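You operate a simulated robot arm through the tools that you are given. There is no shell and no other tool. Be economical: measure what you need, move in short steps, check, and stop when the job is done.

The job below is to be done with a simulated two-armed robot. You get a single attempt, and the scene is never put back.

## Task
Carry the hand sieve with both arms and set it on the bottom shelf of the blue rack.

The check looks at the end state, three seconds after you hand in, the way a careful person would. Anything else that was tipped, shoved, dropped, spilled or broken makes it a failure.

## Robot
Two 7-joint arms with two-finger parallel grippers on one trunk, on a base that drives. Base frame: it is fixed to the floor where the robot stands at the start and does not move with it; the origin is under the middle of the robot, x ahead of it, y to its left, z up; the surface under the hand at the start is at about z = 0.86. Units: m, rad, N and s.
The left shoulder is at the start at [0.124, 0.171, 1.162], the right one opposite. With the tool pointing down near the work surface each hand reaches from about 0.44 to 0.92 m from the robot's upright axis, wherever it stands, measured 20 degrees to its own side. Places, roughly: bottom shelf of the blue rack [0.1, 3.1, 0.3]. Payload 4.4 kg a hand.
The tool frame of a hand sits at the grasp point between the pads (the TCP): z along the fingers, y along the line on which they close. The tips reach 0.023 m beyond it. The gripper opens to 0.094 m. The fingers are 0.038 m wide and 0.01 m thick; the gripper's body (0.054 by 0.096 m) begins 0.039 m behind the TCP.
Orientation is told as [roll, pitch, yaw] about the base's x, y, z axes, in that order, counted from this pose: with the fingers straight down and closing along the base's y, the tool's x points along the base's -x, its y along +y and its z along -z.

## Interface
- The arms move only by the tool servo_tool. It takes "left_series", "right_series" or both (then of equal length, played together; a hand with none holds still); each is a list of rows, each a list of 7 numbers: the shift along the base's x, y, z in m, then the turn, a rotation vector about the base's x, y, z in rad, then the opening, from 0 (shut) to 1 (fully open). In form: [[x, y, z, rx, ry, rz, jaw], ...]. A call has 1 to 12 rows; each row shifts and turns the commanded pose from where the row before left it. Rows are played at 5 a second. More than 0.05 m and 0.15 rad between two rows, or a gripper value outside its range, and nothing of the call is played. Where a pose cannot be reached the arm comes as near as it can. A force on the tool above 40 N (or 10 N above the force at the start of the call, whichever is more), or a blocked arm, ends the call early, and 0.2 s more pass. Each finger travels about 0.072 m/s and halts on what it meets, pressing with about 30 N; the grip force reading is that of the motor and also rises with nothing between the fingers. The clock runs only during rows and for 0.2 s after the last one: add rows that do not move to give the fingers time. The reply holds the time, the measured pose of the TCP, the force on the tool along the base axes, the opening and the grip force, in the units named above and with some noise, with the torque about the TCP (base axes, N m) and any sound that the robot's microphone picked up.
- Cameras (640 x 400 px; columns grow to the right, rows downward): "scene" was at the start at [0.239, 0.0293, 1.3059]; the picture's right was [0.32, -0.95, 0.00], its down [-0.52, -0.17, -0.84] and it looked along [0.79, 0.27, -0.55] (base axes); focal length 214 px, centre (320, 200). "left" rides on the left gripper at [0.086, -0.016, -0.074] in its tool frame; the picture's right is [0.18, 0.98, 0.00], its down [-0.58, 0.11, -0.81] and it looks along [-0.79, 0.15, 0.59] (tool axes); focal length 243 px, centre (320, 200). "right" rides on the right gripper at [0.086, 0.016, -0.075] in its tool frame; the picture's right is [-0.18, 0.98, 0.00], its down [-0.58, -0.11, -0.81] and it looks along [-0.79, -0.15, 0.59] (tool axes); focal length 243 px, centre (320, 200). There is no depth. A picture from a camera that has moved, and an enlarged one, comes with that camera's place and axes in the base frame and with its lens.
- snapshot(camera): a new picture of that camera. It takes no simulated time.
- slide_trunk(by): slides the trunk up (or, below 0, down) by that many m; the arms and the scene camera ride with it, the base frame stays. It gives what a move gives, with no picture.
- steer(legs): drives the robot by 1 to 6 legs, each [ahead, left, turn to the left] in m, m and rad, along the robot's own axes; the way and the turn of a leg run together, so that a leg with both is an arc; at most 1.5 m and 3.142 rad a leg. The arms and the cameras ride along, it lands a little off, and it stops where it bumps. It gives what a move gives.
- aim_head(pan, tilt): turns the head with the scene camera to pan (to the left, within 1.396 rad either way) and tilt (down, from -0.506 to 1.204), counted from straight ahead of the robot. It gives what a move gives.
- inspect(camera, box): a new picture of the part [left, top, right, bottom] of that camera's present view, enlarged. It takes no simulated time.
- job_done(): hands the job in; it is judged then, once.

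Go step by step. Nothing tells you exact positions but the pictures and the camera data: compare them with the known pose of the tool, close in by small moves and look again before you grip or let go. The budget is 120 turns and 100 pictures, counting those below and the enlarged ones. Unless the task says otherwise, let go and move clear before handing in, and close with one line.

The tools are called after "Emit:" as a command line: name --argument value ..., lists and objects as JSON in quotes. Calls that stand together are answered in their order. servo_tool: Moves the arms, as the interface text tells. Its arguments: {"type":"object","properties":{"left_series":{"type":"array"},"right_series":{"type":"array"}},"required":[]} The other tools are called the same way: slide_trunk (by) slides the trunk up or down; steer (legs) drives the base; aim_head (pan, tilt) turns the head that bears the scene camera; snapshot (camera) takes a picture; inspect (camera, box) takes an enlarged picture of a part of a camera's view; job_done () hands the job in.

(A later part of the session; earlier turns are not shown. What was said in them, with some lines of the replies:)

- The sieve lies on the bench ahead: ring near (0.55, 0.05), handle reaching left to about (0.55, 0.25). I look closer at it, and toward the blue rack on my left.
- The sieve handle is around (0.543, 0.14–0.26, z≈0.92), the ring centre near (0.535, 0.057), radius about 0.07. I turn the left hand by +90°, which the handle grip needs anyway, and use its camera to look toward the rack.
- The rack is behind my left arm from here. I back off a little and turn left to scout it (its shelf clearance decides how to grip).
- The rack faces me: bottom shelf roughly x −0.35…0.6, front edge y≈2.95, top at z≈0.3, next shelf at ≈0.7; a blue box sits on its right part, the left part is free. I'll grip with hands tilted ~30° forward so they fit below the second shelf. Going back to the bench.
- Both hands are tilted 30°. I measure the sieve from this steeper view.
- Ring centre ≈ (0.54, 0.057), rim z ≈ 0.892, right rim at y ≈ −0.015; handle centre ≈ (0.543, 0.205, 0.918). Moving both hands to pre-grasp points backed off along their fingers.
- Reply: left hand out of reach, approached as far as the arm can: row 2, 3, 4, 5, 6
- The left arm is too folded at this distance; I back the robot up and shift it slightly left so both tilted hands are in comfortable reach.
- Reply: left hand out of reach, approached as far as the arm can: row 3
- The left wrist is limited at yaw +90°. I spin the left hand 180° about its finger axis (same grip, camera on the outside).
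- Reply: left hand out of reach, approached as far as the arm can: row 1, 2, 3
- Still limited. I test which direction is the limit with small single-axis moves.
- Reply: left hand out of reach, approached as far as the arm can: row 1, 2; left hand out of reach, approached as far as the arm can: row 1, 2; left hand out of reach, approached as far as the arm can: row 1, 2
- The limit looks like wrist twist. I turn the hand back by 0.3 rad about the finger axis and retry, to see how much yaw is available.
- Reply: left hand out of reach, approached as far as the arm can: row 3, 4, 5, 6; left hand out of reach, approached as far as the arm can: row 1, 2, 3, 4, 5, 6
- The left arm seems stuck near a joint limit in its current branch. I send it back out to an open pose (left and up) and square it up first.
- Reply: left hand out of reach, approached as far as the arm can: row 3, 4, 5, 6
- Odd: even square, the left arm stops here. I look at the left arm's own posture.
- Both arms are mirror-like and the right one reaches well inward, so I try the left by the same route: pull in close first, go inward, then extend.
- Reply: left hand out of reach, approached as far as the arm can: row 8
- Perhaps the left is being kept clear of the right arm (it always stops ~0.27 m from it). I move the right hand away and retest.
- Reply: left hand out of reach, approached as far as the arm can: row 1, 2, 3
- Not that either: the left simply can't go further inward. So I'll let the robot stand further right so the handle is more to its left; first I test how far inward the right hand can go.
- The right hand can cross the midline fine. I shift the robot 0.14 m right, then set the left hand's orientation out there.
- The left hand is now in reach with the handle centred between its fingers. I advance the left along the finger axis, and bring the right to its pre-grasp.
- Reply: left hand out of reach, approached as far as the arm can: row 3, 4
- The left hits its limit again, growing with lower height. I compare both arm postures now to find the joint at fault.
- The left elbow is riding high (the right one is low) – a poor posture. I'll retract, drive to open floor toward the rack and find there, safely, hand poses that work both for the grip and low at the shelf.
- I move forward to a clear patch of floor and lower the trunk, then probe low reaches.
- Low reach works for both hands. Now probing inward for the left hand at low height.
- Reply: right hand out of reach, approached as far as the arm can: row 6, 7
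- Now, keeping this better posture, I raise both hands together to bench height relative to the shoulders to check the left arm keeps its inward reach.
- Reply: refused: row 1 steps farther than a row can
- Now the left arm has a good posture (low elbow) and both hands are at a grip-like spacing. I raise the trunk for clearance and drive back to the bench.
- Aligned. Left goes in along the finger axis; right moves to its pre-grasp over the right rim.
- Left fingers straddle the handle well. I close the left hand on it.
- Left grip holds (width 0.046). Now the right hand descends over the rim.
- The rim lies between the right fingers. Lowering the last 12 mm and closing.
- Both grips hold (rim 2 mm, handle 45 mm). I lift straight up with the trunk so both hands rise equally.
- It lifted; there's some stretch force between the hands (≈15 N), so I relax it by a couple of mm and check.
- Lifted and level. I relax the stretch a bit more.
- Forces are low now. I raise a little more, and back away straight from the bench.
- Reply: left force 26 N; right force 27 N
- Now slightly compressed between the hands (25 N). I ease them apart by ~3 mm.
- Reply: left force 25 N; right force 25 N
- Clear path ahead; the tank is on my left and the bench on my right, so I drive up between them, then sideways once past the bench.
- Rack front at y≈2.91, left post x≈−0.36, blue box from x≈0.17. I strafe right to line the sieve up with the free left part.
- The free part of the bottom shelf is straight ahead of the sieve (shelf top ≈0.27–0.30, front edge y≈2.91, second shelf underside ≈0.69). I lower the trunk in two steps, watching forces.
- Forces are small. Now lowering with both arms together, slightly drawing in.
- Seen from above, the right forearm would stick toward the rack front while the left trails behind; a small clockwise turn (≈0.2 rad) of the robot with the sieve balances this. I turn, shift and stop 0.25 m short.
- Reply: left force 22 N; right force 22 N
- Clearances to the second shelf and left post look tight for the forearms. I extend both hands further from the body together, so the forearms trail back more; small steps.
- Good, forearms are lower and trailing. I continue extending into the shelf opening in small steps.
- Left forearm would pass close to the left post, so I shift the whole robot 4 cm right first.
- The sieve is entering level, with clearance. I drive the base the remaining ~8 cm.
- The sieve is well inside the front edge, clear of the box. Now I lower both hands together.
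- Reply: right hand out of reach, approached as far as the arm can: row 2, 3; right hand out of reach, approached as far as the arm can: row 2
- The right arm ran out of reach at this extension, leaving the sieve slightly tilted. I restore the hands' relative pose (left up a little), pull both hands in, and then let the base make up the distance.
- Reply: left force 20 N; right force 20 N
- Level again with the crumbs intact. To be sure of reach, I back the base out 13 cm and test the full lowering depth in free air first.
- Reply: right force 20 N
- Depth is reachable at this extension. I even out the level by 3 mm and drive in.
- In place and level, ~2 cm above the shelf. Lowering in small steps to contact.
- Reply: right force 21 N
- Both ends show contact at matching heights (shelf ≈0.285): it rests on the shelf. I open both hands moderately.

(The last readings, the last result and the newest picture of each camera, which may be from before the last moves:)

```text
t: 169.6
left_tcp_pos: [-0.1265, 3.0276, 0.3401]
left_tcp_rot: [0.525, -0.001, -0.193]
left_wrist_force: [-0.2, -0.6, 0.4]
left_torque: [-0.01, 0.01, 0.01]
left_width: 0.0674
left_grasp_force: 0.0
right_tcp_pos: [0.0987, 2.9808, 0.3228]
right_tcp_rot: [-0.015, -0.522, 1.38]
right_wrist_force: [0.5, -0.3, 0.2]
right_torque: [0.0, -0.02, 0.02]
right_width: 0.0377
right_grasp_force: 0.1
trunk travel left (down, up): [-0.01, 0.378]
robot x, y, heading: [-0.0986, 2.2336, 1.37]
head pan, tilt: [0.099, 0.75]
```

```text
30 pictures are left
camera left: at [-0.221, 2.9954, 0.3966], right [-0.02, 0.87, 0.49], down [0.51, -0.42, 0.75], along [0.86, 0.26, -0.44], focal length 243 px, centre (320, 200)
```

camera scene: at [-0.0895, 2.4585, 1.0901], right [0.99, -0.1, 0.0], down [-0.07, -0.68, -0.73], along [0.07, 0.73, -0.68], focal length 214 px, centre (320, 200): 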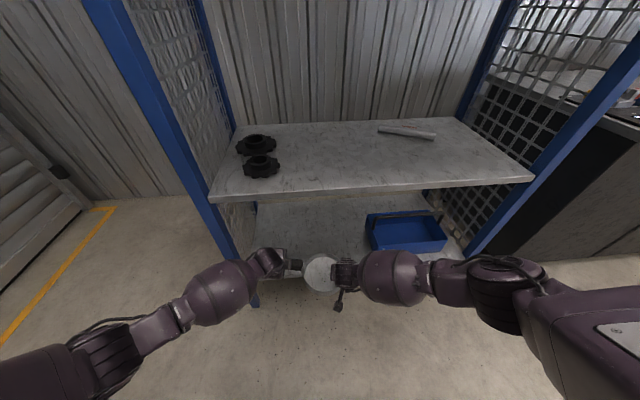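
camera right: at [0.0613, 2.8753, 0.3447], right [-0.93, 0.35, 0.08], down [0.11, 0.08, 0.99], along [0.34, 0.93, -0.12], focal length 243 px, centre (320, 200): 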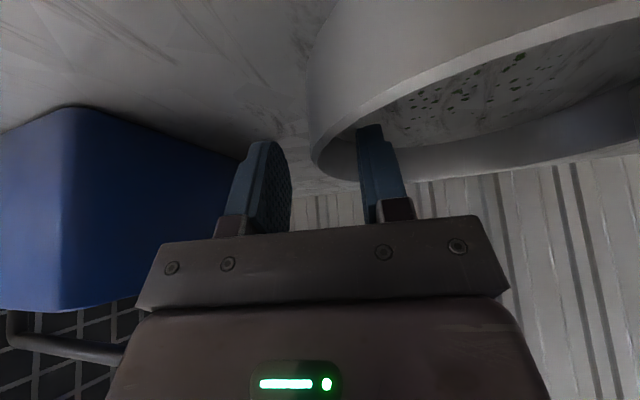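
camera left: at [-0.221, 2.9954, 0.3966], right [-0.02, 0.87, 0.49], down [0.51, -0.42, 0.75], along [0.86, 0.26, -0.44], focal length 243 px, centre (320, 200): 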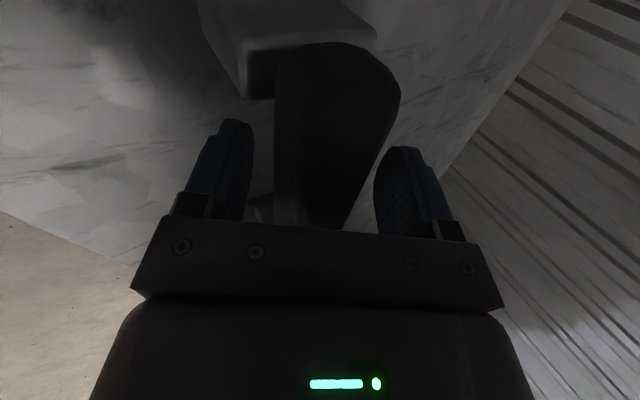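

Both released cleanly, the sieve didn't move. I withdraw along the finger axes, then check.

Emit:
servo_tool --left_series '[[-0.001, -0.005, 0.0087, 0, 0, 0, 0.72], [-0.001, -0.005, 0.0087, 0, 0, 0, 0.72], [-0.002, -0.0098, 0.0173, 0, 0, 0, 0.72], [-0.002, -0.0098, 0.0173, 0, 0, 0, 0.72], [-0.001, -0.005, 0.0087, 0, 0, 0, 0.72], [0, 0, 0, 0, 0, 0, 0.72]]' --right_series '[[-0.001, -0.005, 0.0087, 0, 0, 0, 0.4], [-0.001, -0.005, 0.0087, 0, 0, 0, 0.4], [-0.001, -0.005, 0.0087, 0, 0, 0, 0.4], [-0.001, -0.005, 0.0087, 0, 0, 0, 0.4], [-0.001, -0.005, 0.0087, 0, 0, 0, 0.4], [0, 0, 0, 0, 0, 0, 0.4]]'

Emit:
snapshot --camera "right"

Emit:
snapshot --camera "left"

Emit:
inspect --camera "scene" --box '[180, 170, 500, 370]'

```text
t: 171.0
left_tcp_pos: [-0.1326, 2.9926, 0.4017]
left_tcp_rot: [0.523, 0.001, -0.193]
left_wrist_force: [-0.8, -0.2, -0.4]
left_torque: [-0.01, 0.0, -0.02]
left_width: 0.0677
left_grasp_force: 0.0
right_tcp_pos: [0.0933, 2.9573, 0.3666]
right_tcp_rot: [-0.016, -0.522, 1.378]
right_wrist_force: [0.5, 0.2, -0.2]
right_torque: [0.02, 0.01, 0.03]
right_width: 0.0376
right_grasp_force: 0.0
trunk travel left (down, up): [-0.01, 0.378]
robot x, y, heading: [-0.1006, 2.236, 1.369]
head pan, tilt: [0.099, 0.75]
```

```text
29 pictures are left
camera right: at [0.0553, 2.8501, 0.3878], right [-0.93, 0.35, 0.08], down [0.11, 0.08, 0.99], along [0.34, 0.93, -0.12], focal length 243 px, centre (320, 200)
```

right: 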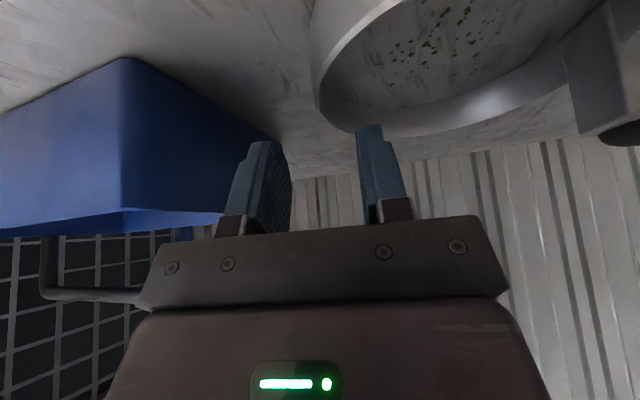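

```text
28 pictures are left
camera left: at [-0.2274, 2.9609, 0.458], right [-0.02, 0.87, 0.49], down [0.51, -0.42, 0.75], along [0.86, 0.26, -0.44], focal length 243 px, centre (320, 200)
```

left: 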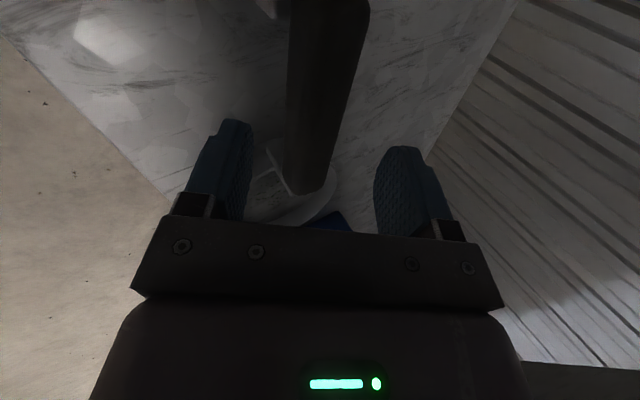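

```text
2.00 times, centred on (340, 270) of scene
camera zoom: at [-0.029, 2.6108, 1.0902], right [1.0, -0.1, 0.0], down [-0.07, -0.68, -0.73], along [0.07, 0.73, -0.68], focal length 429 px, centre (280, 60)
```

zoom: 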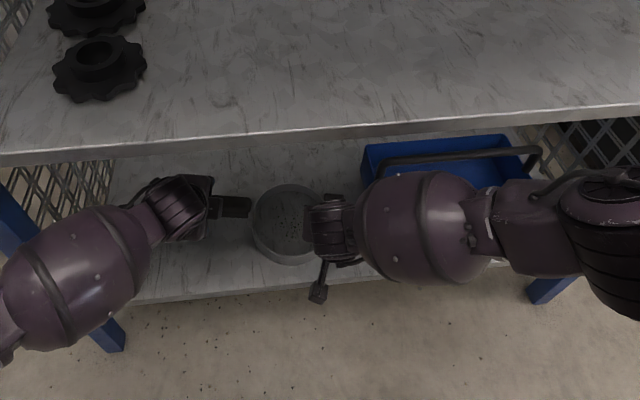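

Fingers are clear above rim and handle. Backing the base straight out.

Emit:
steer --legs '[[-0.3, 0, 0]]'

Emit:
snapshot --camera "scene"

Emit:
inspect --camera "scene" --box '[220, 120, 460, 270]'

```text
t: 173.1
left_tcp_pos: [-0.1893, 2.7043, 0.402]
left_tcp_rot: [0.527, -0.003, -0.195]
left_wrist_force: [-0.7, -0.3, 0.1]
left_torque: [0.01, 0.05, -0.02]
left_width: 0.0676
left_grasp_force: 0.1
right_tcp_pos: [0.0357, 2.6666, 0.3658]
right_tcp_rot: [-0.016, -0.521, 1.378]
right_wrist_force: [0.8, 0.1, 0.3]
right_torque: [0.03, 0.0, -0.02]
right_width: 0.0373
right_grasp_force: 0.0
trunk travel left (down, up): [-0.01, 0.378]
robot x, y, heading: [-0.159, 1.9455, 1.374]
head pan, tilt: [0.099, 0.75]
```

```text
26 pictures are left
camera scene: at [-0.0865, 2.3217, 1.0903], right [0.99, -0.1, 0.0], down [-0.07, -0.68, -0.73], along [0.07, 0.73, -0.68], focal length 214 px, centre (320, 200)
```

scene: 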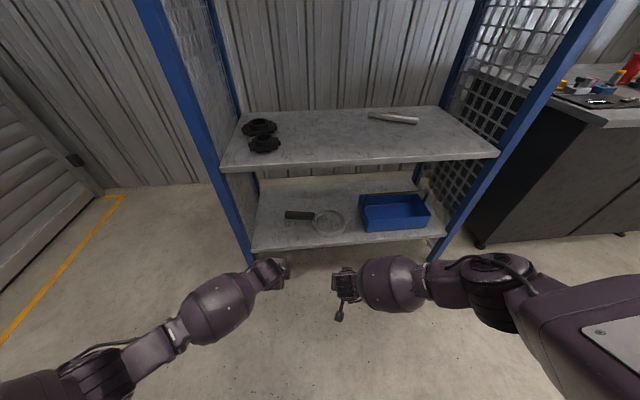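

```text
2.67 times, centred on (340, 195) of scene
camera zoom: at [-0.0865, 2.3217, 1.0903], right [0.99, -0.1, 0.0], down [-0.07, -0.68, -0.73], along [0.07, 0.73, -0.68], focal length 572 px, centre (267, 213)
```

zoom: 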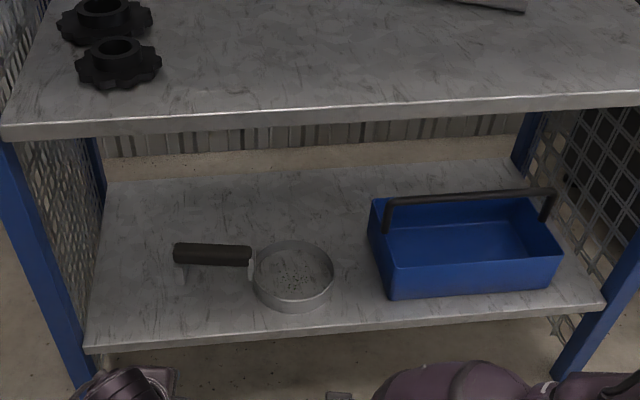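

The sieve stands flat and upright on the bottom shelf, fully behind the front edge and clear of the blue box. Everything else on the rack is undisturbed and both hands are well clear, so I hand in.

Emit:
job_done

```text
The job is handed in.
```

The hand sieve was carried with both arms and now stands on the bottom shelf of the blue rack, with nothing else on the rack disturbed; I have handed the job in.
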